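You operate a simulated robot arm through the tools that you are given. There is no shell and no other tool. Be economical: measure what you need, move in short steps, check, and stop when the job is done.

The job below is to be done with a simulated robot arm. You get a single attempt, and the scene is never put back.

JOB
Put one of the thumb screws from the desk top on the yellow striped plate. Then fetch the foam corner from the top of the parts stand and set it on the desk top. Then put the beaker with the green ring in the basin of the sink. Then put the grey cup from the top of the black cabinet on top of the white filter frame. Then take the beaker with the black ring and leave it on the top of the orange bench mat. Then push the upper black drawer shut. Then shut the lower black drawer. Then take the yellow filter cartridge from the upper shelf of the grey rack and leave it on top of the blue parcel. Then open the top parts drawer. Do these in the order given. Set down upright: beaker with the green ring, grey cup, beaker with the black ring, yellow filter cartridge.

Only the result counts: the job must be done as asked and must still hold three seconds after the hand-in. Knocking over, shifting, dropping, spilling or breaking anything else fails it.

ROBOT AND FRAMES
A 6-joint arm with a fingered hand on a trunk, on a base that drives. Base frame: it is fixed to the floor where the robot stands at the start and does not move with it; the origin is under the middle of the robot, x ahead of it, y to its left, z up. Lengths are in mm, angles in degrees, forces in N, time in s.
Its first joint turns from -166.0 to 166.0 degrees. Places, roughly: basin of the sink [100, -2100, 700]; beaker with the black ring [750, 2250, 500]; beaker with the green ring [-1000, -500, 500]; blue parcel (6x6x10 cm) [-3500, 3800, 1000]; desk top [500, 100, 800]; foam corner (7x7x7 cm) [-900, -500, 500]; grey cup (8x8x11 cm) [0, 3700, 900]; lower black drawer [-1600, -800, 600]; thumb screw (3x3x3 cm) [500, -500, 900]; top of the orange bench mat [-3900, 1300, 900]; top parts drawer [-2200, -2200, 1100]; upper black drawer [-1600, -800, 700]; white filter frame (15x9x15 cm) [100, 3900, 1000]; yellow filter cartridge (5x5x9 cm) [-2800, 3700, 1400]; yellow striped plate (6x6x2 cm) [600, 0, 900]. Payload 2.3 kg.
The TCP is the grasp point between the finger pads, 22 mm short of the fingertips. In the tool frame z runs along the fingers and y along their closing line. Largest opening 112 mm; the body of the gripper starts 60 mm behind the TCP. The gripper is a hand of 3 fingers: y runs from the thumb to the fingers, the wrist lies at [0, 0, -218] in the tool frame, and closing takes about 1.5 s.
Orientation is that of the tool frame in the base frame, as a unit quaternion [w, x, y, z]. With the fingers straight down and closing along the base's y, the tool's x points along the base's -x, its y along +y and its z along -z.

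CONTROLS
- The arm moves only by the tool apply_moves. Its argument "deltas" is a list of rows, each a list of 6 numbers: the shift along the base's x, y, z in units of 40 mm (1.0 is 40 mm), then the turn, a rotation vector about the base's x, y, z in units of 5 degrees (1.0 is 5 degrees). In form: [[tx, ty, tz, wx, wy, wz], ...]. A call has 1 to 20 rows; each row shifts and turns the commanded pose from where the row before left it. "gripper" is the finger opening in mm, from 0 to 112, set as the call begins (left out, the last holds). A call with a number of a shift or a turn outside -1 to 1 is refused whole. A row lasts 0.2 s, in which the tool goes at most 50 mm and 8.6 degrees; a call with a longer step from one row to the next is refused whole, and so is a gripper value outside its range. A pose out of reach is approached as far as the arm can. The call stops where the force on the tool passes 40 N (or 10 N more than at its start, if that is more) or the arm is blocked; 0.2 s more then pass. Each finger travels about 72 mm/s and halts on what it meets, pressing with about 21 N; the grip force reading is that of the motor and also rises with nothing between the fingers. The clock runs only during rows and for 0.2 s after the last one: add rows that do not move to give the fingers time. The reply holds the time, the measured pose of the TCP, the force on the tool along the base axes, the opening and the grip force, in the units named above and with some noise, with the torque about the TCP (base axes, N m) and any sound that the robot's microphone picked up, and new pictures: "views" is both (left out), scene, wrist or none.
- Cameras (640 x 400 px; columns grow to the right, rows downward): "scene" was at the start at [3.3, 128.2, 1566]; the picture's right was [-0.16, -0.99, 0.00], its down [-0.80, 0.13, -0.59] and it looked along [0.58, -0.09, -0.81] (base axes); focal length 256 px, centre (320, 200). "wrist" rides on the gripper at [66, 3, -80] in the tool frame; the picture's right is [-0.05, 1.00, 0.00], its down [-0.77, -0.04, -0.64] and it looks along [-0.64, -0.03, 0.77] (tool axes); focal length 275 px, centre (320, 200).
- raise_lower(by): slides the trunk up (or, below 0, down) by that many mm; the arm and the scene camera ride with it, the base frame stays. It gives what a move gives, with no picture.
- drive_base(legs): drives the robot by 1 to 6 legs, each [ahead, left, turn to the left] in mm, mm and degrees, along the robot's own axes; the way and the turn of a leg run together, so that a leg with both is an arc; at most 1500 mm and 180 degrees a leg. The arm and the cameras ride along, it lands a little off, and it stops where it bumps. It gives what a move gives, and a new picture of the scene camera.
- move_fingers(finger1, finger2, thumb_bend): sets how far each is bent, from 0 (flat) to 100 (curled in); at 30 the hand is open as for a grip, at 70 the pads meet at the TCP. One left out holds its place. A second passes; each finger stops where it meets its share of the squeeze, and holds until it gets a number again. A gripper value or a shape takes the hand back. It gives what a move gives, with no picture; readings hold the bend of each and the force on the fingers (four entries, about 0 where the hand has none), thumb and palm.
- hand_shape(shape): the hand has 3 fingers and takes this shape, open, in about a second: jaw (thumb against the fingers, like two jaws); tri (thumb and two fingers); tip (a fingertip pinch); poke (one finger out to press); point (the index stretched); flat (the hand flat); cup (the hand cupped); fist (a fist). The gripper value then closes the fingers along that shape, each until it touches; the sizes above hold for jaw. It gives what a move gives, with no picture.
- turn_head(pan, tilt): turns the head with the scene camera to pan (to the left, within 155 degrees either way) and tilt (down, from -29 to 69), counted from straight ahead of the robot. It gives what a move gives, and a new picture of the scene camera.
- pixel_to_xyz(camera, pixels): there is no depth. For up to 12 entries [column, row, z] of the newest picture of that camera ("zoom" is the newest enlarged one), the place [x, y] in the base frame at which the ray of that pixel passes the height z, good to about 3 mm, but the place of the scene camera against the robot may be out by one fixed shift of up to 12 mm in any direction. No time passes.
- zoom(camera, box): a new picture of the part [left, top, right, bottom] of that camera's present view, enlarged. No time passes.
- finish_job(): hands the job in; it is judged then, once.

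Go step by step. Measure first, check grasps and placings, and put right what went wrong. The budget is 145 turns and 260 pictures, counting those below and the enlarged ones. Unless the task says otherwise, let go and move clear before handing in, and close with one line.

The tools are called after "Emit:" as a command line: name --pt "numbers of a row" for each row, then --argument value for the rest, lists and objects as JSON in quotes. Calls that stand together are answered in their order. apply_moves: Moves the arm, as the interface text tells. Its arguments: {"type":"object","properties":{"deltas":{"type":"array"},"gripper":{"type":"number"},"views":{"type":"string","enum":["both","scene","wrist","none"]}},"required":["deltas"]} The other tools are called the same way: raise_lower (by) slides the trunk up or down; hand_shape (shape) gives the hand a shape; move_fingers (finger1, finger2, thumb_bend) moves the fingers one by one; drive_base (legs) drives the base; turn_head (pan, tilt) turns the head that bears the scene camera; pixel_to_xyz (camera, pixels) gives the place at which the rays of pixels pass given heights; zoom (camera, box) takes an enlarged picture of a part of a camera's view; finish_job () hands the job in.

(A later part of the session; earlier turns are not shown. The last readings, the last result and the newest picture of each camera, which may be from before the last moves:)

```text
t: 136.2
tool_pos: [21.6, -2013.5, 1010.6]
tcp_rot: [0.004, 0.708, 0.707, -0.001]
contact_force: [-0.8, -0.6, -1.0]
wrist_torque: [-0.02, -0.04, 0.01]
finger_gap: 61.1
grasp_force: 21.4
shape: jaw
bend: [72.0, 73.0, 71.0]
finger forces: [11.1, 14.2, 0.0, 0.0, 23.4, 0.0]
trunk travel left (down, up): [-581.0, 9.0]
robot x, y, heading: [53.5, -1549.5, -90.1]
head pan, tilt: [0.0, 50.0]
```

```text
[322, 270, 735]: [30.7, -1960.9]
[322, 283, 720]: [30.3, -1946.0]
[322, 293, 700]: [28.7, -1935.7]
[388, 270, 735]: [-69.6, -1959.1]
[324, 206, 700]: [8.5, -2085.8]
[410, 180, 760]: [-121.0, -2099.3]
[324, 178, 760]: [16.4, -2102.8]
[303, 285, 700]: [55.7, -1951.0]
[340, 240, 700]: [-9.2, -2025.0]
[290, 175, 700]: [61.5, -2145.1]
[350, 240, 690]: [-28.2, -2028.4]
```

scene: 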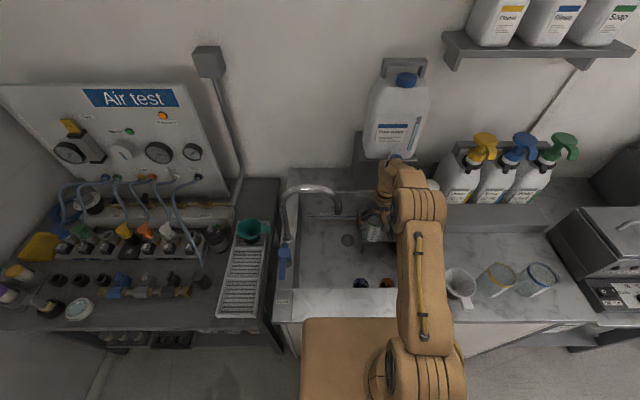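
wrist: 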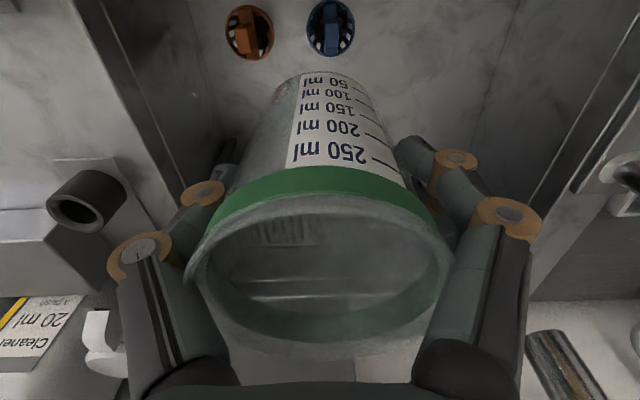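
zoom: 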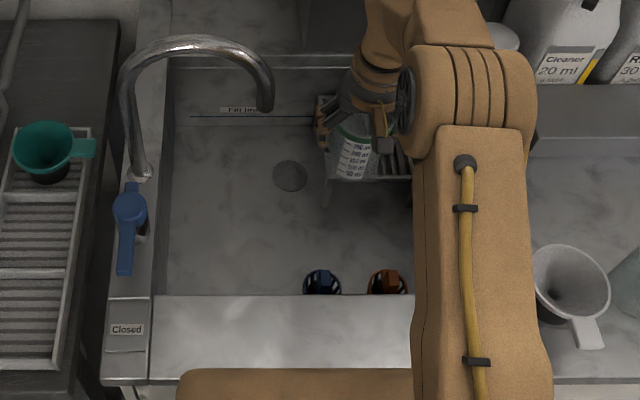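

The gap (y −1962…−2092) suits the beaker. I'll shift to y≈−2026 and lower.

Emit:
apply_moves --pt "0 -0.3 -0.5 0 0 0" --pt "0 0 -0.7 0 0 0" --pt "0 0 0 0 0 0" --views "none"

Emit:
raise_lower --by -150

Emit:
apply_moves --pt "0 0 0 0 0 0" --views "both"

```text
t: 137.0
tool_pos: [21.9, -2025.7, 963.6]
tcp_rot: [0.004, 0.709, 0.706, -0.002]
contact_force: [-0.3, 0.4, -0.8]
wrist_torque: [0.0, 0.01, 0.03]
finger_gap: 61.0
grasp_force: 21.1
shape: jaw
bend: [72.0, 73.0, 71.0]
finger forces: [11.1, 14.1, 0.0, 0.0, 23.2, 0.1]
trunk travel left (down, up): [-581.0, 9.0]
robot x, y, heading: [50.7, -1552.6, -89.9]
head pan, tilt: [0.0, 50.0]
```

```text
t: 138.7
tool_pos: [21.2, -2025.8, 813.9]
tcp_rot: [0.004, 0.708, 0.707, -0.002]
contact_force: [0.0, -0.3, -1.1]
wrist_torque: [-0.01, 0.0, -0.01]
finger_gap: 61.0
grasp_force: 21.7
shape: jaw
bend: [72.0, 73.0, 71.0]
finger forces: [11.2, 14.0, 0.0, 0.0, 23.1, 0.0]
trunk travel left (down, up): [-431.0, 159.0]
robot x, y, heading: [47.7, -1551.2, -90.1]
head pan, tilt: [0.0, 50.0]
```

```text
t: 139.1
tool_pos: [21.9, -2026.4, 812.7]
tcp_rot: [0.004, 0.708, 0.706, -0.003]
contact_force: [-0.7, 0.1, -0.8]
wrist_torque: [-0.01, -0.01, -0.04]
finger_gap: 61.3
grasp_force: 21.5
shape: jaw
bend: [72.0, 73.0, 71.0]
finger forces: [11.1, 14.1, 0.0, 0.0, 23.2, 0.0]
trunk travel left (down, up): [-431.0, 159.0]
robot x, y, heading: [53.6, -1551.7, -90.1]
head pan, tilt: [0.0, 50.0]
```

scene: 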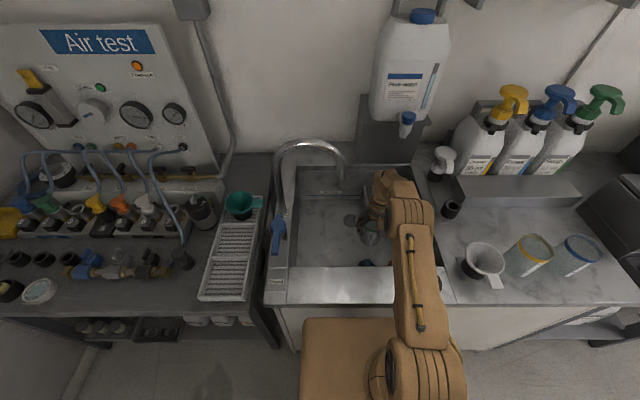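
wrist: 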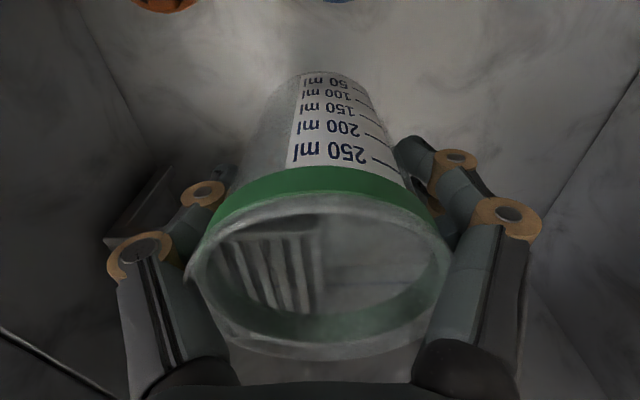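

Clear on the floor; the rack is behind. Lowering until contact in steps.

Emit:
raise_lower --by -30

Emit:
raise_lower --by -10

Emit:
raise_lower --by -5

```text
t: 139.9
tool_pos: [21.6, -2025.4, 784.0]
tcp_rot: [0.003, 0.708, 0.707, -0.003]
contact_force: [-0.9, -0.1, -0.1]
wrist_torque: [0.0, 0.01, 0.03]
finger_gap: 61.1
grasp_force: 21.3
shape: jaw
bend: [72.0, 73.0, 71.0]
finger forces: [11.1, 14.1, 0.0, 0.0, 23.2, 0.0]
trunk travel left (down, up): [-401.0, 189.0]
robot x, y, heading: [51.4, -1551.6, -90.2]
head pan, tilt: [0.0, 50.0]
```

```text
t: 140.4
tool_pos: [21.5, -2025.5, 774.0]
tcp_rot: [0.004, 0.708, 0.707, -0.003]
contact_force: [0.8, -1.2, 0.5]
wrist_torque: [0.0, -0.02, -0.02]
finger_gap: 61.1
grasp_force: 21.0
shape: jaw
bend: [72.0, 73.0, 71.0]
finger forces: [11.1, 14.1, 0.0, 0.0, 23.2, 0.0]
trunk travel left (down, up): [-391.0, 199.0]
robot x, y, heading: [48.8, -1547.6, -90.1]
head pan, tilt: [0.0, 50.0]
```

```text
t: 141.0
tool_pos: [20.3, -2026.6, 768.5]
tcp_rot: [0.004, 0.708, 0.707, -0.002]
contact_force: [-0.3, 0.1, -0.1]
wrist_torque: [0.0, 0.01, -0.01]
finger_gap: 61.1
grasp_force: 21.2
shape: jaw
bend: [72.0, 73.0, 71.0]
finger forces: [11.1, 14.1, 0.0, 0.0, 23.2, 0.0]
trunk travel left (down, up): [-386.0, 204.0]
robot x, y, heading: [51.4, -1550.6, -90.0]
head pan, tilt: [0.0, 50.0]
```

Emit:
raise_lower --by -5

Emit:
raise_lower --by -5

Emit:
raise_lower --by -4

```text
t: 141.5
tool_pos: [21.0, -2025.2, 762.9]
tcp_rot: [0.004, 0.708, 0.706, -0.002]
contact_force: [-0.6, -0.8, -0.1]
wrist_torque: [0.0, 0.01, 0.02]
finger_gap: 61.2
grasp_force: 20.9
shape: jaw
bend: [72.0, 73.0, 71.0]
finger forces: [11.1, 14.1, 0.1, 0.0, 23.3, 0.0]
trunk travel left (down, up): [-381.0, 209.0]
robot x, y, heading: [52.4, -1551.6, -90.1]
head pan, tilt: [0.0, 50.0]
```

```text
t: 142.1
tool_pos: [21.7, -2026.1, 758.2]
tcp_rot: [0.004, 0.708, 0.706, -0.002]
contact_force: [0.1, -1.1, -0.5]
wrist_torque: [0.04, -0.01, 0.02]
finger_gap: 61.1
grasp_force: 21.1
shape: jaw
bend: [72.0, 73.0, 71.0]
finger forces: [11.1, 14.1, 0.0, 0.0, 23.2, 0.0]
trunk travel left (down, up): [-376.0, 214.0]
robot x, y, heading: [49.7, -1550.4, -90.0]
head pan, tilt: [0.0, 50.0]
```

```text
t: 142.6
tool_pos: [20.9, -2026.4, 754.4]
tcp_rot: [0.004, 0.708, 0.707, -0.003]
contact_force: [0.0, 0.2, 0.5]
wrist_torque: [-0.02, -0.01, 0.0]
finger_gap: 61.0
grasp_force: 20.7
shape: jaw
bend: [72.0, 73.0, 71.0]
finger forces: [11.1, 14.1, 0.0, 0.0, 23.3, 0.0]
trunk travel left (down, up): [-372.0, 218.0]
robot x, y, heading: [53.6, -1550.1, -89.9]
head pan, tilt: [0.0, 50.0]
```

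Still no contact; continuing.

Emit:
raise_lower --by -5

Emit:
raise_lower --by -5

Emit:
raise_lower --by -5

Emit:
apply_moves --pt "0 0 0 0 0 0" --views "wrist"

```text
t: 143.1
tool_pos: [21.3, -2025.7, 748.7]
tcp_rot: [0.004, 0.708, 0.706, -0.002]
contact_force: [0.3, 0.3, -0.2]
wrist_torque: [0.02, -0.02, 0.01]
finger_gap: 61.1
grasp_force: 21.2
shape: jaw
bend: [72.0, 73.0, 71.0]
finger forces: [11.2, 14.1, 0.0, 0.0, 23.2, 0.0]
trunk travel left (down, up): [-367.0, 223.0]
robot x, y, heading: [53.3, -1550.6, -90.2]
head pan, tilt: [0.0, 50.0]
```

```text
t: 143.7
tool_pos: [20.9, -2025.8, 745.0]
tcp_rot: [0.004, 0.708, 0.706, -0.003]
contact_force: [-0.1, -0.5, -0.2]
wrist_torque: [0.0, -0.02, 0.0]
finger_gap: 61.0
grasp_force: 21.1
shape: jaw
bend: [72.0, 73.0, 71.0]
finger forces: [11.1, 14.1, 0.1, 0.1, 23.2, 0.0]
trunk travel left (down, up): [-362.0, 228.0]
robot x, y, heading: [52.1, -1554.7, -89.8]
head pan, tilt: [0.0, 50.0]
```

```text
t: 144.2
tool_pos: [21.5, -2026.2, 740.2]
tcp_rot: [0.003, 0.708, 0.706, -0.003]
contact_force: [-0.2, 1.1, -0.3]
wrist_torque: [-0.01, 0.02, 0.02]
finger_gap: 61.1
grasp_force: 20.9
shape: jaw
bend: [72.0, 73.0, 71.0]
finger forces: [11.0, 13.9, 0.0, 0.1, 23.2, 0.1]
trunk travel left (down, up): [-357.0, 233.0]
robot x, y, heading: [49.7, -1550.6, -90.1]
head pan, tilt: [0.0, 50.0]
```

```text
t: 144.6
tool_pos: [21.6, -2026.8, 739.7]
tcp_rot: [0.003, 0.708, 0.707, -0.002]
contact_force: [0.6, -0.3, 0.4]
wrist_torque: [0.0, -0.03, 0.0]
finger_gap: 61.2
grasp_force: 21.2
shape: jaw
bend: [72.0, 73.0, 71.0]
finger forces: [11.1, 14.1, 0.0, 0.1, 23.3, 0.1]
trunk travel left (down, up): [-357.0, 233.0]
robot x, y, heading: [50.7, -1550.3, -90.3]
head pan, tilt: [0.0, 50.0]
```

wrist: 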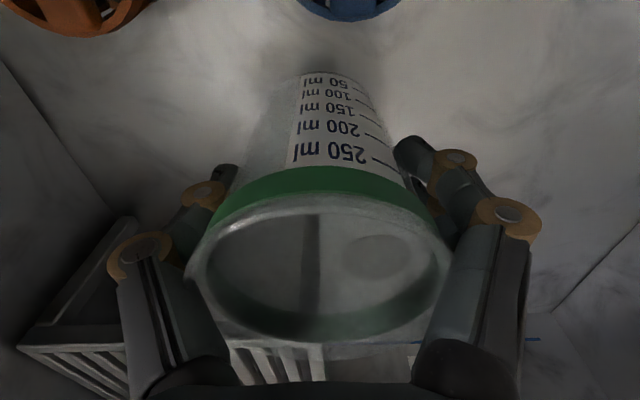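

The shadow shows the floor is near. Continuing in 5 mm steps.

Emit:
raise_lower --by -5

Emit:
raise_lower --by -5

Emit:
raise_lower --by -5

Emit:
raise_lower --by -4

```text
t: 145.2
tool_pos: [21.2, -2025.0, 735.2]
tcp_rot: [0.004, 0.708, 0.706, -0.003]
contact_force: [-0.8, -0.6, 0.1]
wrist_torque: [0.02, 0.0, -0.02]
finger_gap: 60.8
grasp_force: 20.9
shape: jaw
bend: [72.0, 73.0, 71.0]
finger forces: [11.1, 14.1, 0.0, 0.1, 23.2, 0.1]
trunk travel left (down, up): [-352.0, 238.0]
robot x, y, heading: [50.6, -1550.5, -89.9]
head pan, tilt: [0.0, 50.0]
```

```text
t: 145.7
tool_pos: [22.1, -2025.2, 729.4]
tcp_rot: [0.003, 0.707, 0.707, -0.003]
contact_force: [0.2, -0.7, -0.3]
wrist_torque: [0.02, -0.01, -0.05]
finger_gap: 60.9
grasp_force: 20.6
shape: jaw
bend: [72.0, 73.0, 71.0]
finger forces: [11.0, 14.0, 0.1, 0.0, 23.2, 0.1]
trunk travel left (down, up): [-347.0, 243.0]
robot x, y, heading: [49.2, -1552.2, -90.0]
head pan, tilt: [0.0, 50.0]
```

```text
t: 146.2
tool_pos: [21.2, -2025.1, 725.4]
tcp_rot: [0.004, 0.707, 0.707, -0.003]
contact_force: [0.5, -0.2, 1.2]
wrist_torque: [0.03, 0.01, -0.02]
finger_gap: 61.0
grasp_force: 21.0
shape: jaw
bend: [72.0, 73.0, 71.0]
finger forces: [11.2, 14.3, 0.0, 0.0, 23.5, 0.0]
trunk travel left (down, up): [-342.0, 248.0]
robot x, y, heading: [52.2, -1553.0, -90.2]
head pan, tilt: [0.0, 50.0]
```

```text
t: 146.8
tool_pos: [21.7, -2025.6, 722.9]
tcp_rot: [0.006, 0.707, 0.707, -0.005]
contact_force: [0.0, -5.8, 28.8]
wrist_torque: [0.27, -0.04, -0.04]
finger_gap: 60.6
grasp_force: 21.1
shape: jaw
bend: [73.0, 73.0, 71.0]
finger forces: [12.8, 20.5, 0.1, 0.0, 29.7, 0.0]
trunk travel left (down, up): [-338.0, 252.0]
robot x, y, heading: [49.3, -1550.3, -90.4]
head pan, tilt: [0.0, 50.0]
```

Floor contact (29 N). Easing up 3 mm, opening to 86, then lifting out straight.

Emit:
raise_lower --by 3

Emit:
apply_moves --pt "0 0 0 0 0 0" --pt "0 0 0 0 0 0" --pt "0 0 0 0 0 0" --pt "0 0 0 0 0 0" --gripper 88 --views "wrist"

```text
t: 147.3
tool_pos: [21.3, -2023.3, 724.2]
tcp_rot: [0.004, 0.708, 0.706, -0.003]
contact_force: [-0.9, -4.9, 14.9]
wrist_torque: [0.1, -0.01, -0.01]
finger_gap: 60.7
grasp_force: 20.7
shape: jaw
bend: [73.0, 73.0, 71.0]
finger forces: [11.6, 18.1, 0.0, 0.0, 27.2, 0.0]
trunk travel left (down, up): [-341.0, 249.0]
robot x, y, heading: [53.6, -1550.2, -90.1]
head pan, tilt: [0.0, 50.0]
```

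```text
t: 148.3
tool_pos: [20.0, -2025.9, 724.4]
tcp_rot: [0.003, 0.708, 0.707, -0.003]
contact_force: [-0.2, 0.7, 3.2]
wrist_torque: [0.01, 0.0, -0.02]
finger_gap: 87.8
grasp_force: 0.1
shape: jaw
bend: [61.0, 61.0, 57.0]
finger forces: [0.3, 1.7, 0.0, 0.0, 1.7, 0.0]
trunk travel left (down, up): [-341.0, 249.0]
robot x, y, heading: [53.6, -1551.9, -90.2]
head pan, tilt: [0.0, 50.0]
```

wrist: 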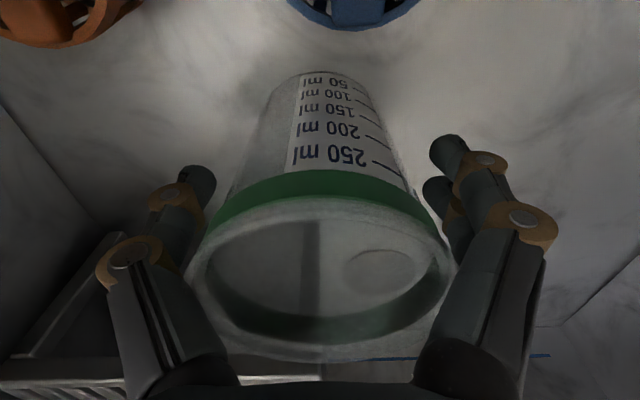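

Released. Raising 12 mm, opening further, then up and out.

Emit:
raise_lower --by 12

Emit:
apply_moves --pt "0 0 0 0 0 0" --pt "0 0 0 0 0 0" --gripper 104 --views "none"

Emit:
raise_lower --by 235

Emit:
apply_moves --pt "0 0 0.8 0 0 0" --pt "0 0 0 0 0 0" --views "both"

```text
t: 148.9
tool_pos: [22.0, -2025.3, 735.6]
tcp_rot: [0.004, 0.708, 0.707, -0.003]
contact_force: [0.0, 1.1, 0.0]
wrist_torque: [0.01, 0.0, 0.02]
finger_gap: 87.8
grasp_force: 0.1
shape: jaw
bend: [61.0, 61.0, 57.0]
finger forces: [0.0, 0.1, 0.1, 0.1, 0.0, 0.0]
trunk travel left (down, up): [-353.0, 237.0]
robot x, y, heading: [50.8, -1549.7, -90.4]
head pan, tilt: [0.0, 50.0]
```

```text
t: 149.5
tool_pos: [21.7, -2027.1, 734.7]
tcp_rot: [0.004, 0.708, 0.706, -0.001]
contact_force: [0.7, 0.8, 0.9]
wrist_torque: [0.01, -0.01, -0.02]
finger_gap: 103.7
grasp_force: 0.1
shape: jaw
bend: [44.0, 44.0, 40.0]
finger forces: [0.1, 0.1, 0.0, 0.0, 0.0, 0.0]
trunk travel left (down, up): [-353.0, 237.0]
robot x, y, heading: [53.2, -1547.5, -90.1]
head pan, tilt: [0.0, 50.0]
```

```text
t: 151.9
tool_pos: [21.7, -2025.5, 970.2]
tcp_rot: [0.004, 0.708, 0.706, -0.003]
contact_force: [0.2, 0.0, 0.1]
wrist_torque: [0.0, -0.03, -0.03]
finger_gap: 104.0
grasp_force: 0.1
shape: jaw
bend: [44.0, 44.0, 40.0]
finger forces: [0.0, 0.1, 0.0, 0.0, 0.0, 0.1]
trunk travel left (down, up): [-588.0, 2.0]
robot x, y, heading: [48.9, -1549.8, -90.0]
head pan, tilt: [0.0, 50.0]
```

```text
t: 152.6
tool_pos: [22.0, -2025.7, 1001.6]
tcp_rot: [0.004, 0.708, 0.706, -0.002]
contact_force: [-0.6, -0.3, 0.6]
wrist_torque: [-0.04, -0.05, -0.04]
finger_gap: 103.8
grasp_force: 0.0
shape: jaw
bend: [44.0, 44.0, 40.0]
finger forces: [0.0, 0.1, 0.0, 0.1, 0.1, 0.1]
trunk travel left (down, up): [-588.0, 2.0]
robot x, y, heading: [47.5, -1554.1, -90.2]
head pan, tilt: [0.0, 50.0]
```

scene: 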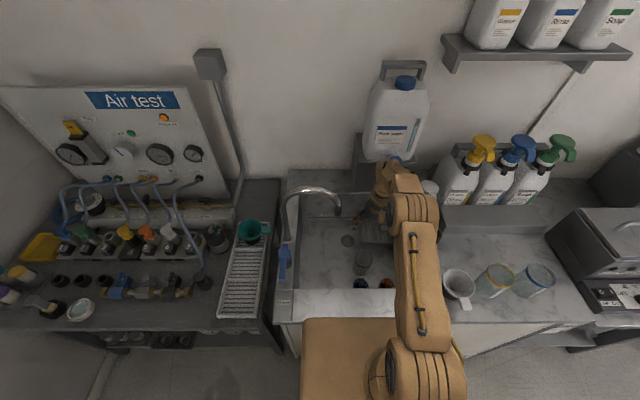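
wrist: 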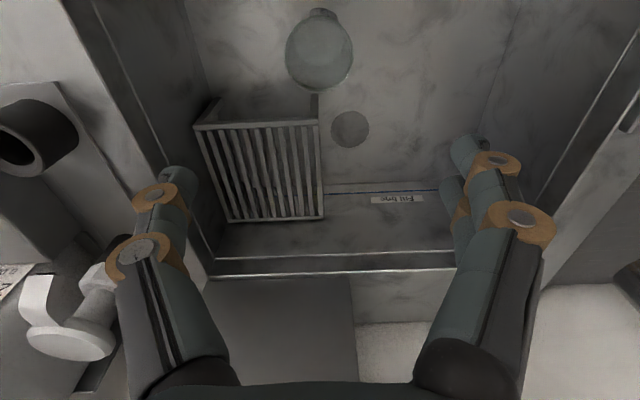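

The beaker stands upright in the basin (wrist (320,50)). Retracting, then driving back and turning toward the black cabinet.

Emit:
apply_moves --pt "0 0.6 0.7 0 0 0" --pt "0 0.8 0.7 0 0 0" --pt "0 0.8 0.7 0 0 0" --pt "0 0.8 0.6 0 0 0" --pt "0.3 0.8 0.2 0 0 0" --pt "0.4 0.6 0 0 0 0" --pt "0 0 0 0 0 0" --views "none"

Emit:
drive_base --legs '[[-450, 0, 0], [0, 0, 180], [600, 60, 0]]'

Emit:
turn_head --pan 0 --tilt 25

```text
t: 154.2
tool_pos: [48.7, -1850.0, 1118.1]
tcp_rot: [0.004, 0.707, 0.707, -0.002]
contact_force: [0.1, -0.7, 0.5]
wrist_torque: [0.0, 0.0, 0.0]
finger_gap: 104.0
grasp_force: 0.0
shape: jaw
bend: [44.0, 44.0, 40.0]
finger forces: [0.0, 0.1, 0.1, 0.1, 0.0, 0.1]
trunk travel left (down, up): [-588.0, 2.0]
robot x, y, heading: [51.5, -1552.6, -90.1]
head pan, tilt: [0.0, 50.0]
```

```text
t: 167.4
tool_pos: [-37.6, -185.7, 1117.5]
tcp_rot: [-0.002, 0.718, -0.696, -0.004]
contact_force: [0.5, 0.4, -0.2]
wrist_torque: [0.02, -0.02, 0.0]
finger_gap: 103.9
grasp_force: 0.0
shape: jaw
bend: [44.0, 44.0, 40.0]
finger forces: [0.1, 0.1, 0.1, 0.0, 0.0, 0.0]
trunk travel left (down, up): [-588.0, 2.0]
robot x, y, heading: [-26.4, -485.3, 91.7]
head pan, tilt: [0.0, 50.0]
```

scene: 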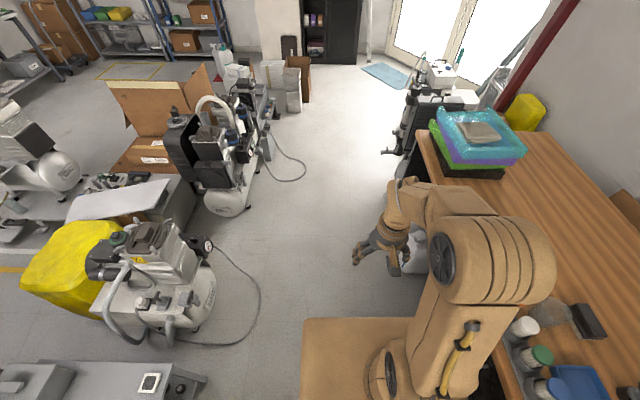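

```text
t: 168.3
tool_pos: [-37.7, -185.5, 1117.1]
tcp_rot: [-0.002, 0.718, -0.696, -0.003]
contact_force: [-1.2, 0.7, -0.2]
wrist_torque: [0.0, 0.02, -0.04]
finger_gap: 103.9
grasp_force: 0.0
shape: jaw
bend: [44.0, 44.0, 40.0]
finger forces: [0.0, 0.1, 0.0, 0.1, 0.0, 0.0]
trunk travel left (down, up): [-588.0, 2.0]
robot x, y, heading: [-28.7, -487.6, 91.8]
head pan, tilt: [0.0, 25.0]
```

scene: 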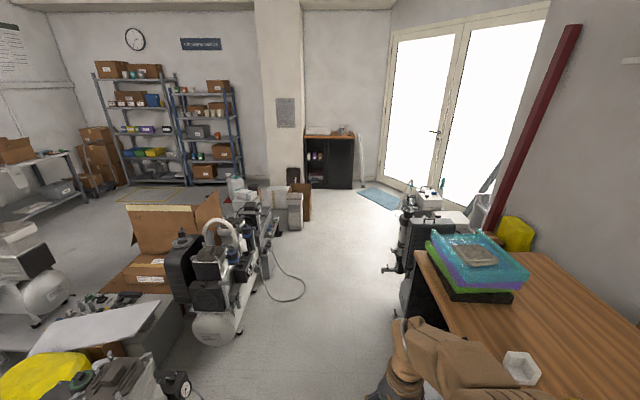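

The corridor to the black cabinet is visible. Measuring hoses, trolley foot and cabinet front on the floor.

Emit:
pixel_to_xyz --camera "scene" --pixels '[[305, 290, 0], [300, 270, 0], [203, 390, 0], [383, 271, 600], [400, 310, 0], [384, 270, 0], [306, 189, 0], [352, 190, 0], [310, 219, 0], [360, 195, 0], [365, 205, 0], [305, 138, 850]]'

Emit:
zoom --camera "scene" --box '[230, 100, 430, 330]'

```text
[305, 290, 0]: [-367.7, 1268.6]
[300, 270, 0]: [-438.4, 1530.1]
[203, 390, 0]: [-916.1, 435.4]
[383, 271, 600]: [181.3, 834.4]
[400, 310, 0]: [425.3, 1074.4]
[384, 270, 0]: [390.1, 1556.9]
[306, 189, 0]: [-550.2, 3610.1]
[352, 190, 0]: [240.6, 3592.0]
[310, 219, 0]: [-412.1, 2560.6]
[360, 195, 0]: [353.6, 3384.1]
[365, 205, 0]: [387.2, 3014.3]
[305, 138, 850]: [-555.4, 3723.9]
```

```text
1.74 times, centred on (330, 215) of scene
```

zoom: 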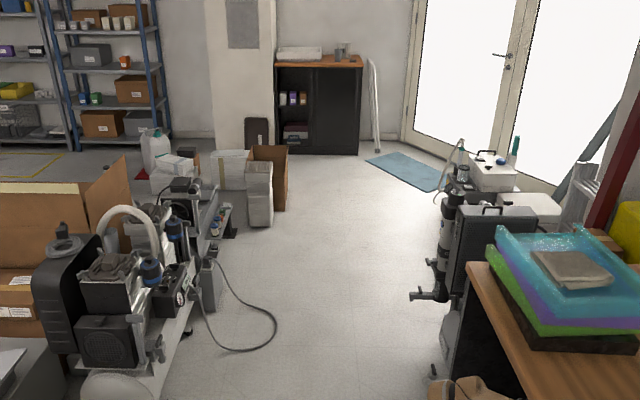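

The corridor is clear along x≈−105. Driving ahead in stages.

Emit:
drive_base --legs '[[0, 75, -1.8], [1400, 0, 0]]'

Emit:
zoom --camera "scene" --box '[220, 80, 460, 260]'

```text
t: 175.8
tool_pos: [-147.9, 1197.3, 1117.2]
tcp_rot: [-0.003, 0.722, -0.692, -0.004]
contact_force: [-0.5, -0.7, 0.5]
wrist_torque: [0.0, 0.03, 0.0]
finger_gap: 104.1
grasp_force: 0.1
shape: jaw
bend: [44.0, 44.0, 40.0]
finger forces: [0.0, 0.0, 0.0, 0.0, 0.0, 0.1]
trunk travel left (down, up): [-588.0, 2.0]
robot x, y, heading: [-134.3, 894.9, 92.4]
head pan, tilt: [0.0, 25.0]
```

scene: 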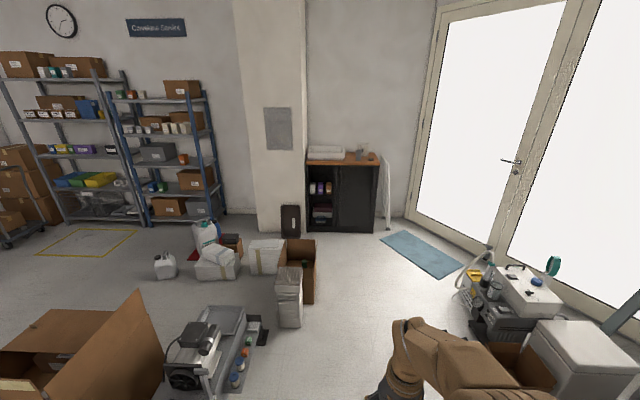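

```text
2.22 times, centred on (340, 170) of scene
```

zoom: 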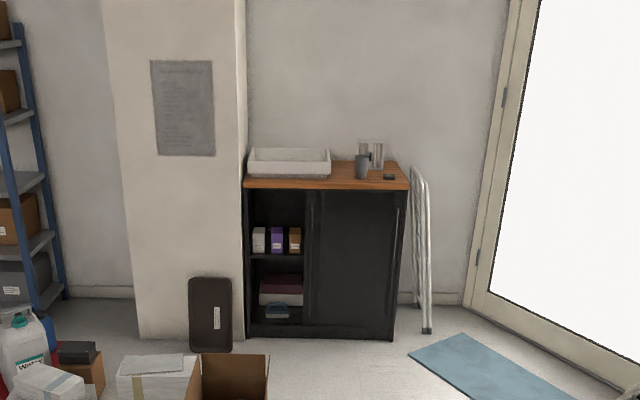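

Measuring box edges and cabinet before the next leg.

Emit:
pixel_to_xyz --camera "scene" --pixels '[[302, 326, 0], [315, 300, 0], [306, 231, 0], [375, 233, 0], [307, 162, 850], [380, 161, 850], [387, 230, 0], [468, 330, 0], [462, 300, 200]]'

```text
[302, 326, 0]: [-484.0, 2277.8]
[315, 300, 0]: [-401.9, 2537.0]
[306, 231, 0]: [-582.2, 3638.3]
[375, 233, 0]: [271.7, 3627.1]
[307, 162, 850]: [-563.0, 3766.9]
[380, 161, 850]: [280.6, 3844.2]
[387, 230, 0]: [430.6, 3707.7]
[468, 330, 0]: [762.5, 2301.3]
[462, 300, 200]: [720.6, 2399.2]
```

Driving right 150 mm and ahead toward the cabinet.

Emit:
drive_base --legs '[[0, -170, -2.4], [1450, 0, 0], [700, 0, 0]]'

Emit:
turn_head --pan 0 --tilt 45

```text
t: 187.5
tool_pos: [61.6, 3339.1, 1117.5]
tcp_rot: [0.002, -0.696, 0.718, 0.004]
contact_force: [-1.0, -0.5, -0.2]
wrist_torque: [0.02, -0.02, 0.01]
finger_gap: 103.8
grasp_force: 0.1
shape: jaw
bend: [44.0, 44.0, 40.0]
finger forces: [0.0, 0.1, 0.0, 0.1, 0.0, 0.0]
trunk travel left (down, up): [-588.0, 2.0]
robot x, y, heading: [51.8, 3041.8, 88.5]
head pan, tilt: [0.0, 25.0]
```

scene: 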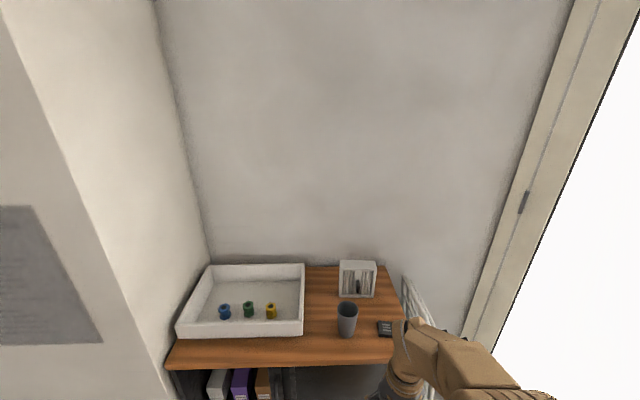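

```text
t: 188.3
tool_pos: [60.7, 3339.4, 1117.9]
tcp_rot: [0.002, -0.697, 0.717, 0.003]
contact_force: [0.1, 0.1, -0.9]
wrist_torque: [-0.02, -0.04, -0.01]
finger_gap: 104.0
grasp_force: 0.1
shape: jaw
bend: [44.0, 44.0, 40.0]
finger forces: [0.0, 0.1, 0.0, 0.0, 0.1, 0.1]
trunk travel left (down, up): [-588.0, 2.0]
robot x, y, heading: [51.1, 3041.6, 88.4]
head pan, tilt: [0.0, 45.0]
```

scene: 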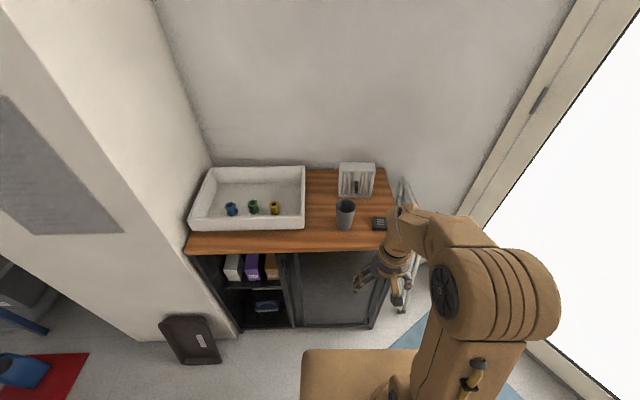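

Emit:
zoom --camera "scene" --box '[290, 140, 420, 260]'

Emit:
pixel_to_xyz --camera "scene" --pixels '[[344, 228, 850], [345, 204, 960], [340, 193, 850], [370, 195, 850], [340, 164, 1000], [375, 164, 1000], [188, 250, 850], [385, 245, 850], [300, 325, 0]]'

```text
3.33 times, centred on (355, 200) of scene
```

zoom: 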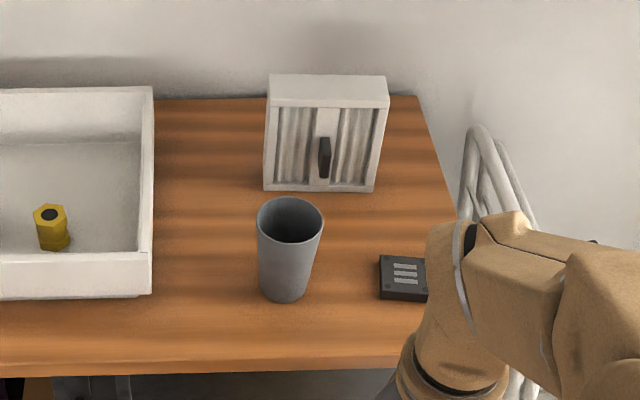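

```text
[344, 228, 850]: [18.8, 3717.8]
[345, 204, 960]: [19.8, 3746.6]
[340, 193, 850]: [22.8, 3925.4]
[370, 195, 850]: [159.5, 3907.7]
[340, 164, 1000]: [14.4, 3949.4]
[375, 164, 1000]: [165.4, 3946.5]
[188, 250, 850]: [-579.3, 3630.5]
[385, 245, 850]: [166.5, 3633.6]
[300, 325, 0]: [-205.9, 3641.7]
```

Cup is at about (19,3735), frame top centre about (90,3960). A vertical tool can't reach the frame, so I'll tilt the hand 45° forward for both pick and place.

Emit:
apply_moves --pt "-0.1 0.55 0 1 0 0" --pt "-0.1 0.55 0 1 0 0" --pt "-0.1 0.55 0 1 0 0" --pt "-0.1 0.55 0 1 0 0" --pt "-0.1 0.55 0 1 0 0" --pt "-0.1 0.55 0 1 0 0" --pt "-0.1 0.55 0 1 0 0" --pt "-0.1 0.55 0 1 0 0" --pt "-0.1 0.55 0 1 0 0.4" --pt "0 0 0 0 0 0" --gripper 104

```text
t: 190.5
tool_pos: [38.3, 3508.5, 1118.2]
tcp_rot: [0.24, -0.657, 0.677, 0.229]
contact_force: [0.6, 0.4, 1.0]
wrist_torque: [-0.01, -0.01, -0.03]
finger_gap: 103.9
grasp_force: 0.1
shape: jaw
bend: [44.0, 44.0, 40.0]
finger forces: [0.0, 0.1, 0.1, 0.0, 0.0, 0.1]
out of reach, approached as far as the arm can: row 8, 9
trunk travel left (down, up): [-588.0, 2.0]
robot x, y, heading: [50.8, 3038.9, 88.1]
head pan, tilt: [0.0, 45.0]
```

scene: 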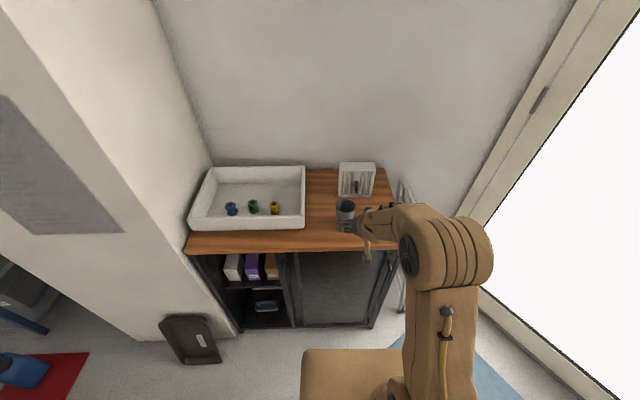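
wrist: 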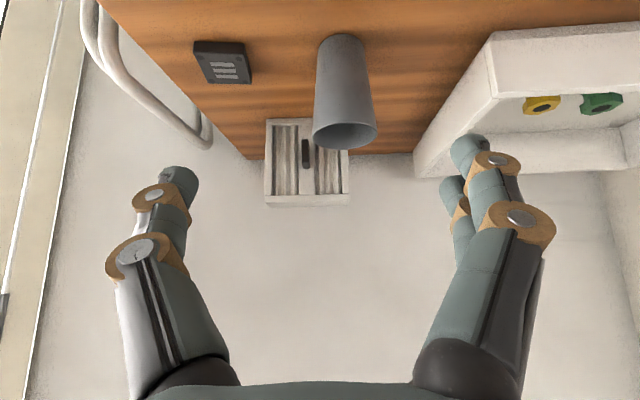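

The arm reached 39° tilt at radius 470 there. I need the base's size to know how near the cabinet I may drive; looking down beside the robot.

Emit:
turn_head --pan 20 --tilt 69

Emit:
turn_head --pan 90 --tilt 69

```text
t: 191.4
tool_pos: [38.1, 3507.3, 1116.4]
tcp_rot: [0.24, -0.657, 0.677, 0.228]
contact_force: [0.2, 0.0, 0.5]
wrist_torque: [-0.04, 0.0, 0.01]
finger_gap: 103.7
grasp_force: 0.1
shape: jaw
bend: [44.0, 44.0, 40.0]
finger forces: [0.0, 0.0, 0.1, 0.1, 0.0, 0.0]
trunk travel left (down, up): [-588.0, 2.0]
robot x, y, heading: [52.1, 3038.7, 88.2]
head pan, tilt: [20.0, 68.8]
```

scene: 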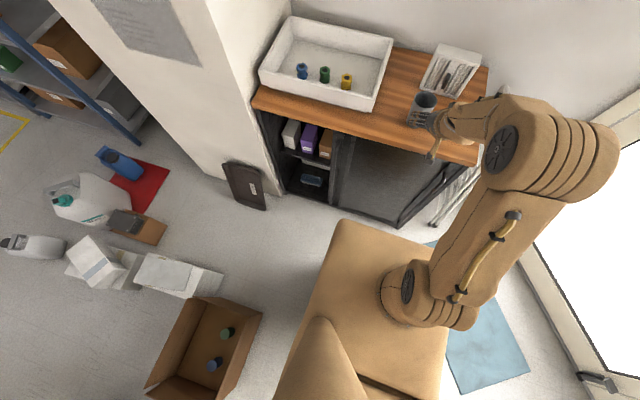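

```text
t: 192.8
tool_pos: [38.4, 3507.3, 1118.0]
tcp_rot: [0.24, -0.657, 0.677, 0.228]
contact_force: [-0.4, 0.8, -0.1]
wrist_torque: [-0.04, -0.03, -0.01]
finger_gap: 103.9
grasp_force: 0.0
shape: jaw
bend: [44.0, 44.0, 40.0]
finger forces: [0.0, 0.0, 0.0, 0.0, 0.1, 0.0]
trunk travel left (down, up): [-588.0, 2.0]
robot x, y, heading: [52.1, 3042.7, 88.5]
head pan, tilt: [90.0, 68.8]
```

scene: 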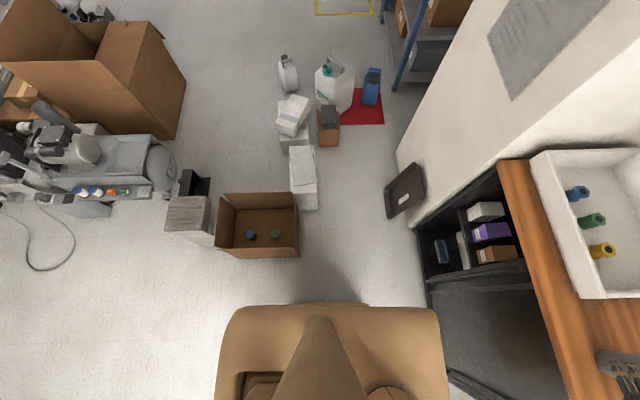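

No base shows beyond the shoulder plate. I'll test the reach at the placing height (z≈1070) with 45° tilt.

Emit:
apply_moves --pt "0 0 -0.6 0 0 0" --pt "0 0 -0.6 0.6 0 0" --pt "0 0.5 0 0.6 0 0" --pt "0 0.5 0 0 0 0" --pt "0 0.5 0 0 0 0" --pt "0 0.5 0 0 0 0" --pt "0 0 0 0 0 0" --views "none"

Emit:
turn_head --pan 0 --tilt 45

```text
t: 194.4
tool_pos: [42.0, 3590.1, 1098.6]
tcp_rot: [0.274, -0.643, 0.665, 0.263]
contact_force: [0.4, -0.5, -0.3]
wrist_torque: [0.03, 0.0, -0.02]
finger_gap: 103.8
grasp_force: 0.0
shape: jaw
bend: [44.0, 44.0, 40.0]
finger forces: [0.0, 0.0, 0.0, 0.0, 0.0, 0.0]
out of reach, approached as far as the arm can: row 1, 2, 3
trunk travel left (down, up): [-588.0, 2.0]
robot x, y, heading: [57.7, 3040.1, 88.3]
head pan, tilt: [90.0, 68.8]
```

```text
t: 196.0
tool_pos: [43.1, 3588.7, 1097.7]
tcp_rot: [0.275, -0.643, 0.665, 0.264]
contact_force: [-0.1, -0.1, 0.2]
wrist_torque: [-0.05, 0.0, 0.0]
finger_gap: 104.1
grasp_force: 0.1
shape: jaw
bend: [44.0, 44.0, 40.0]
finger forces: [0.1, 0.0, 0.0, 0.1, 0.1, 0.0]
trunk travel left (down, up): [-588.0, 2.0]
robot x, y, heading: [49.6, 3039.7, 88.4]
head pan, tilt: [0.0, 45.0]
```

scene: 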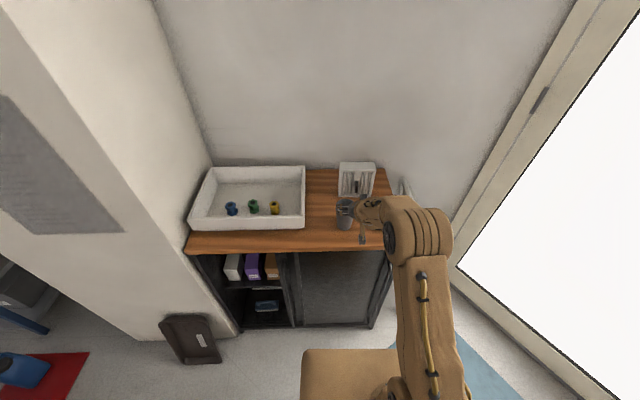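

Far reach with tilt is fine (r=550 and more; only near poses fail). I'll drive 80 mm closer and use the wrist camera on the cup.

Emit:
drive_base --legs '[[80, 0, 1.6]]'

Emit:
apply_moves --pt "0 0 0 0 0 0" --views "wrist"

```text
t: 197.1
tool_pos: [26.8, 3671.1, 1097.8]
tcp_rot: [0.271, -0.652, 0.655, 0.267]
contact_force: [-0.4, 0.2, 0.5]
wrist_torque: [-0.01, -0.01, 0.0]
finger_gap: 103.8
grasp_force: 0.0
shape: jaw
bend: [44.0, 44.0, 40.0]
finger forces: [0.0, 0.0, 0.0, 0.1, 0.0, 0.1]
trunk travel left (down, up): [-588.0, 2.0]
robot x, y, heading: [51.7, 3119.6, 89.9]
head pan, tilt: [0.0, 45.0]
```

scene: 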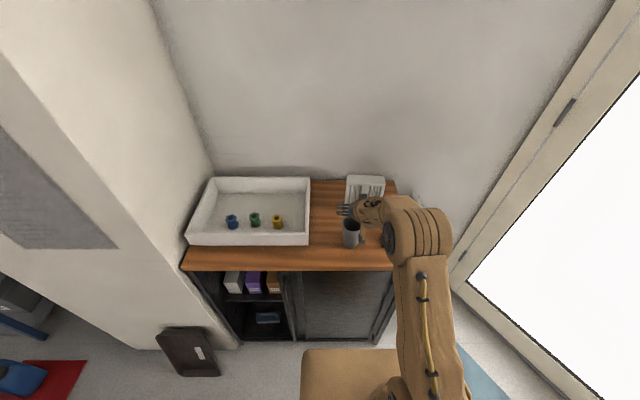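

```text
t: 197.5
tool_pos: [28.2, 3669.6, 1098.6]
tcp_rot: [0.27, -0.653, 0.655, 0.268]
contact_force: [0.3, -0.6, -1.1]
wrist_torque: [-0.03, -0.01, 0.02]
finger_gap: 104.0
grasp_force: 0.0
shape: jaw
bend: [44.0, 44.0, 40.0]
finger forces: [0.0, 0.0, 0.1, 0.0, 0.0, 0.0]
trunk travel left (down, up): [-588.0, 2.0]
robot x, y, heading: [52.6, 3125.5, 89.8]
head pan, tilt: [0.0, 45.0]
```

wrist: 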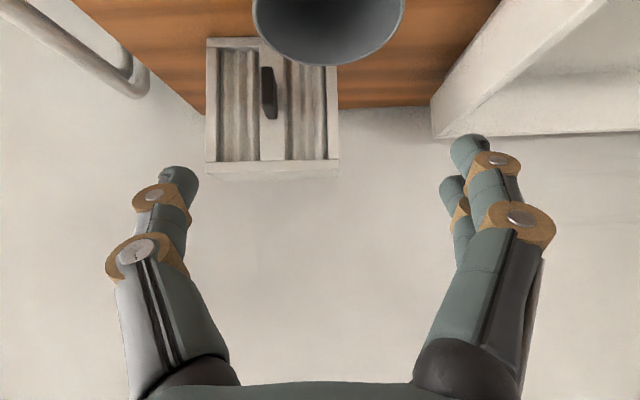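

This near-horizontal view gives heights. I'll query frame and cup points in both cameras.

Emit:
zoom --camera "scene" --box '[320, 160, 420, 260]'

Emit:
zoom --camera "wrist" --box '[180, 0, 420, 200]'

Emit:
pixel_to_xyz --camera "wrist" --pixels '[[270, 162, 1020], [270, 162, 1000], [270, 179, 1020], [270, 179, 1000], [205, 162, 1010], [339, 161, 1010], [328, 65, 960], [328, 65, 980]]'

Emit:
pixel_to_xyz --camera "scene" --pixels '[[352, 247, 850], [352, 247, 880], [351, 221, 960], [365, 183, 1000], [365, 183, 1020], [365, 176, 1000], [365, 176, 1020], [363, 205, 880]]'

```text
4.00 times, centred on (370, 210) of scene
```

zoom: 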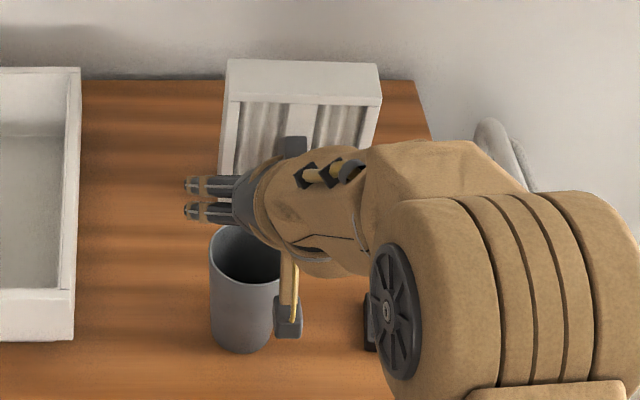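

```text
2.00 times, centred on (300, 100) of wrist
```

zoom: 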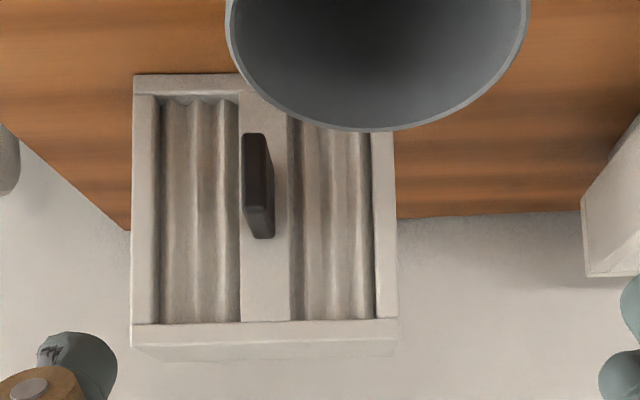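

```text
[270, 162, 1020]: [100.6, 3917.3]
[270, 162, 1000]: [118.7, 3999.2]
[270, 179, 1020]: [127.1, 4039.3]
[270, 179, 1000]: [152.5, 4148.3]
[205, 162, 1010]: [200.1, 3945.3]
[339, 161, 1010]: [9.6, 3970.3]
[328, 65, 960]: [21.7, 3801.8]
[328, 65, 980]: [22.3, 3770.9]
```

```text
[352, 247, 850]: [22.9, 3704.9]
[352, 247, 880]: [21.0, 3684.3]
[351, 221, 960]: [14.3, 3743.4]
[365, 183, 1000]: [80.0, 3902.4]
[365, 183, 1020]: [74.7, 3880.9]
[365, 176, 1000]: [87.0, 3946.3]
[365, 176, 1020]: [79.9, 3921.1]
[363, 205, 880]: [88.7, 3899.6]
```

Cabinet top ≈881, cup centre ≈(20,3714) with rim ≈991; frame top ≈1031, centre ≈(83,3895). I'll centre over the cup at z≈1030 and look.

Emit:
apply_moves --pt "-0.1 0.4 -0.4 0 0 0" --pt "-0.1 0.4 -0.6 0 0 0" --pt "0 0.3 -0.7 0 0 0" --pt "0 0 0 0 0 0" --gripper 110

Emit:
zoom --camera "scene" --box '[320, 160, 420, 260]'

```text
t: 198.5
tool_pos: [19.4, 3712.6, 1029.5]
tcp_rot: [0.27, -0.653, 0.655, 0.268]
contact_force: [-0.5, 0.8, 0.4]
wrist_torque: [0.01, -0.01, 0.01]
finger_gap: 110.1
grasp_force: 0.0
shape: jaw
bend: [34.0, 34.0, 32.0]
finger forces: [0.0, 0.0, 0.1, 0.1, 0.0, 0.0]
trunk travel left (down, up): [-588.0, 2.0]
robot x, y, heading: [56.6, 3122.4, 90.1]
head pan, tilt: [0.0, 45.0]
```

scene: 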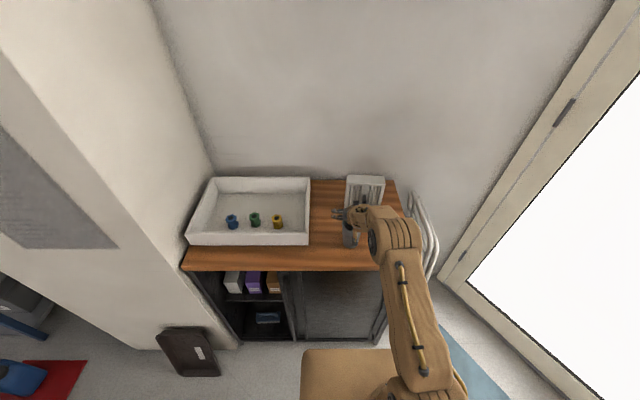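
wrist: 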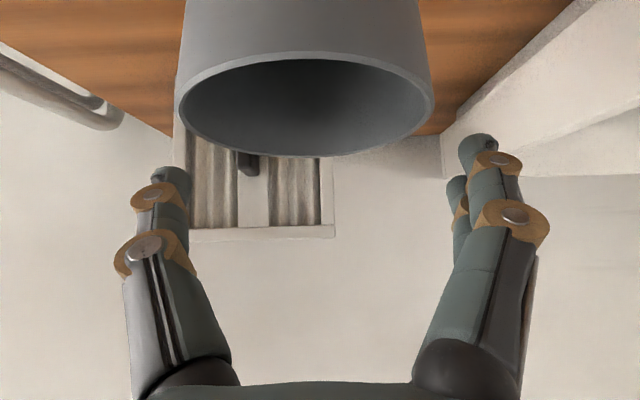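

```text
4.00 times, centred on (370, 210) of scene
```

zoom: 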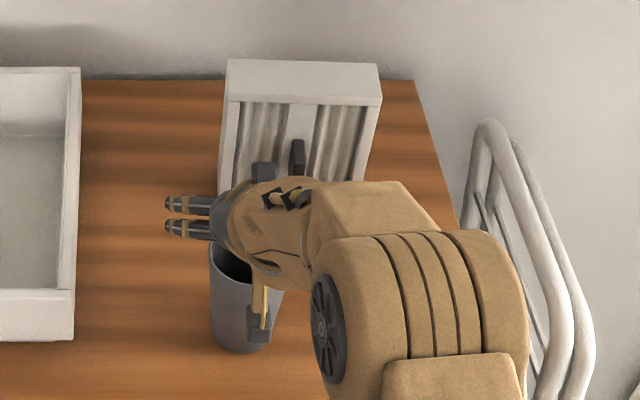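

Cup centre refines to about (22,3702), rim ≈1000. I'll shift and descend to z≈970.

Emit:
apply_moves --pt "0.07 -0.25 0 0 0 0" --pt "0 0 -0.5 0 0 0" --pt "0 0 -0.5 0 0 0" --pt "0 0 -0.45 0 0 0" --pt "0 0 0 0 0 0" --views "wrist"

```text
t: 199.8
tool_pos: [22.9, 3709.0, 979.3]
tcp_rot: [0.276, -0.65, 0.654, 0.273]
contact_force: [-0.1, -2.4, 19.0]
wrist_torque: [-0.63, -0.15, 0.01]
finger_gap: 109.9
grasp_force: 0.0
shape: jaw
bend: [34.0, 34.0, 32.0]
finger forces: [6.3, 3.8, 0.0, 0.0, 14.0, 0.1]
out of reach, approached as far as the arm can: row 1
trunk travel left (down, up): [-588.0, 2.0]
robot x, y, heading: [55.3, 3120.8, 90.1]
head pan, tilt: [0.0, 45.0]
stopped in row 5: the force on the tool passed its limit at 41 N (the readings are from after the stop); the commanded pose is now the measured one
```

wrist: 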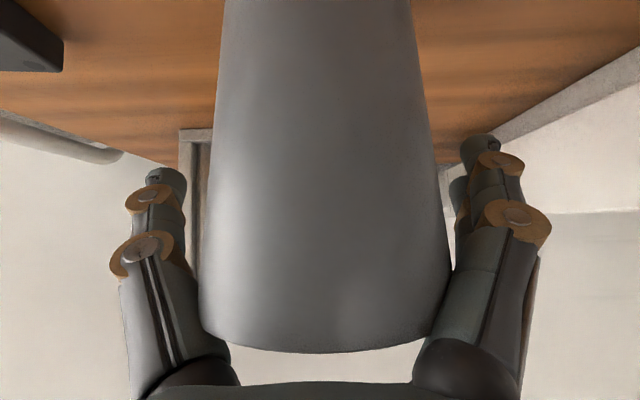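

The open fingertips touched the cabinet top, so the cabinet is a bit higher than estimated. I'll raise 4 mm and close on the cup.

Emit:
apply_moves --pt "0 0 0.12 0 0 0" --pt "0 0 0 0 0 0" --pt "0 0 0 0 0 0" --pt "0 0 0 0 0 0" --pt "0 0 0 0 0 0" --pt "0 0 0 0 0 0" --gripper 40 --views "wrist"

```text
t: 201.2
tool_pos: [22.6, 3710.8, 980.0]
tcp_rot: [0.274, -0.651, 0.654, 0.271]
contact_force: [-1.6, -0.1, 7.7]
wrist_torque: [0.0, 0.25, 0.02]
finger_gap: 43.9
grasp_force: 21.3
shape: jaw
bend: [73.0, 78.0, 77.0]
finger forces: [23.6, 25.7, 0.0, 0.0, 44.7, 0.0]
trunk travel left (down, up): [-588.0, 2.0]
robot x, y, heading: [54.7, 3122.5, 89.8]
head pan, tilt: [0.0, 45.0]
```

wrist: 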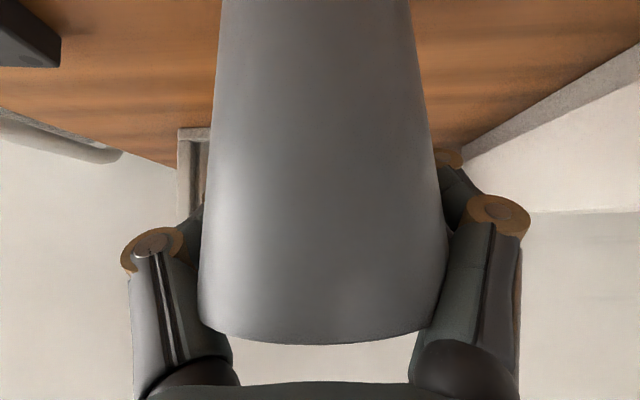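

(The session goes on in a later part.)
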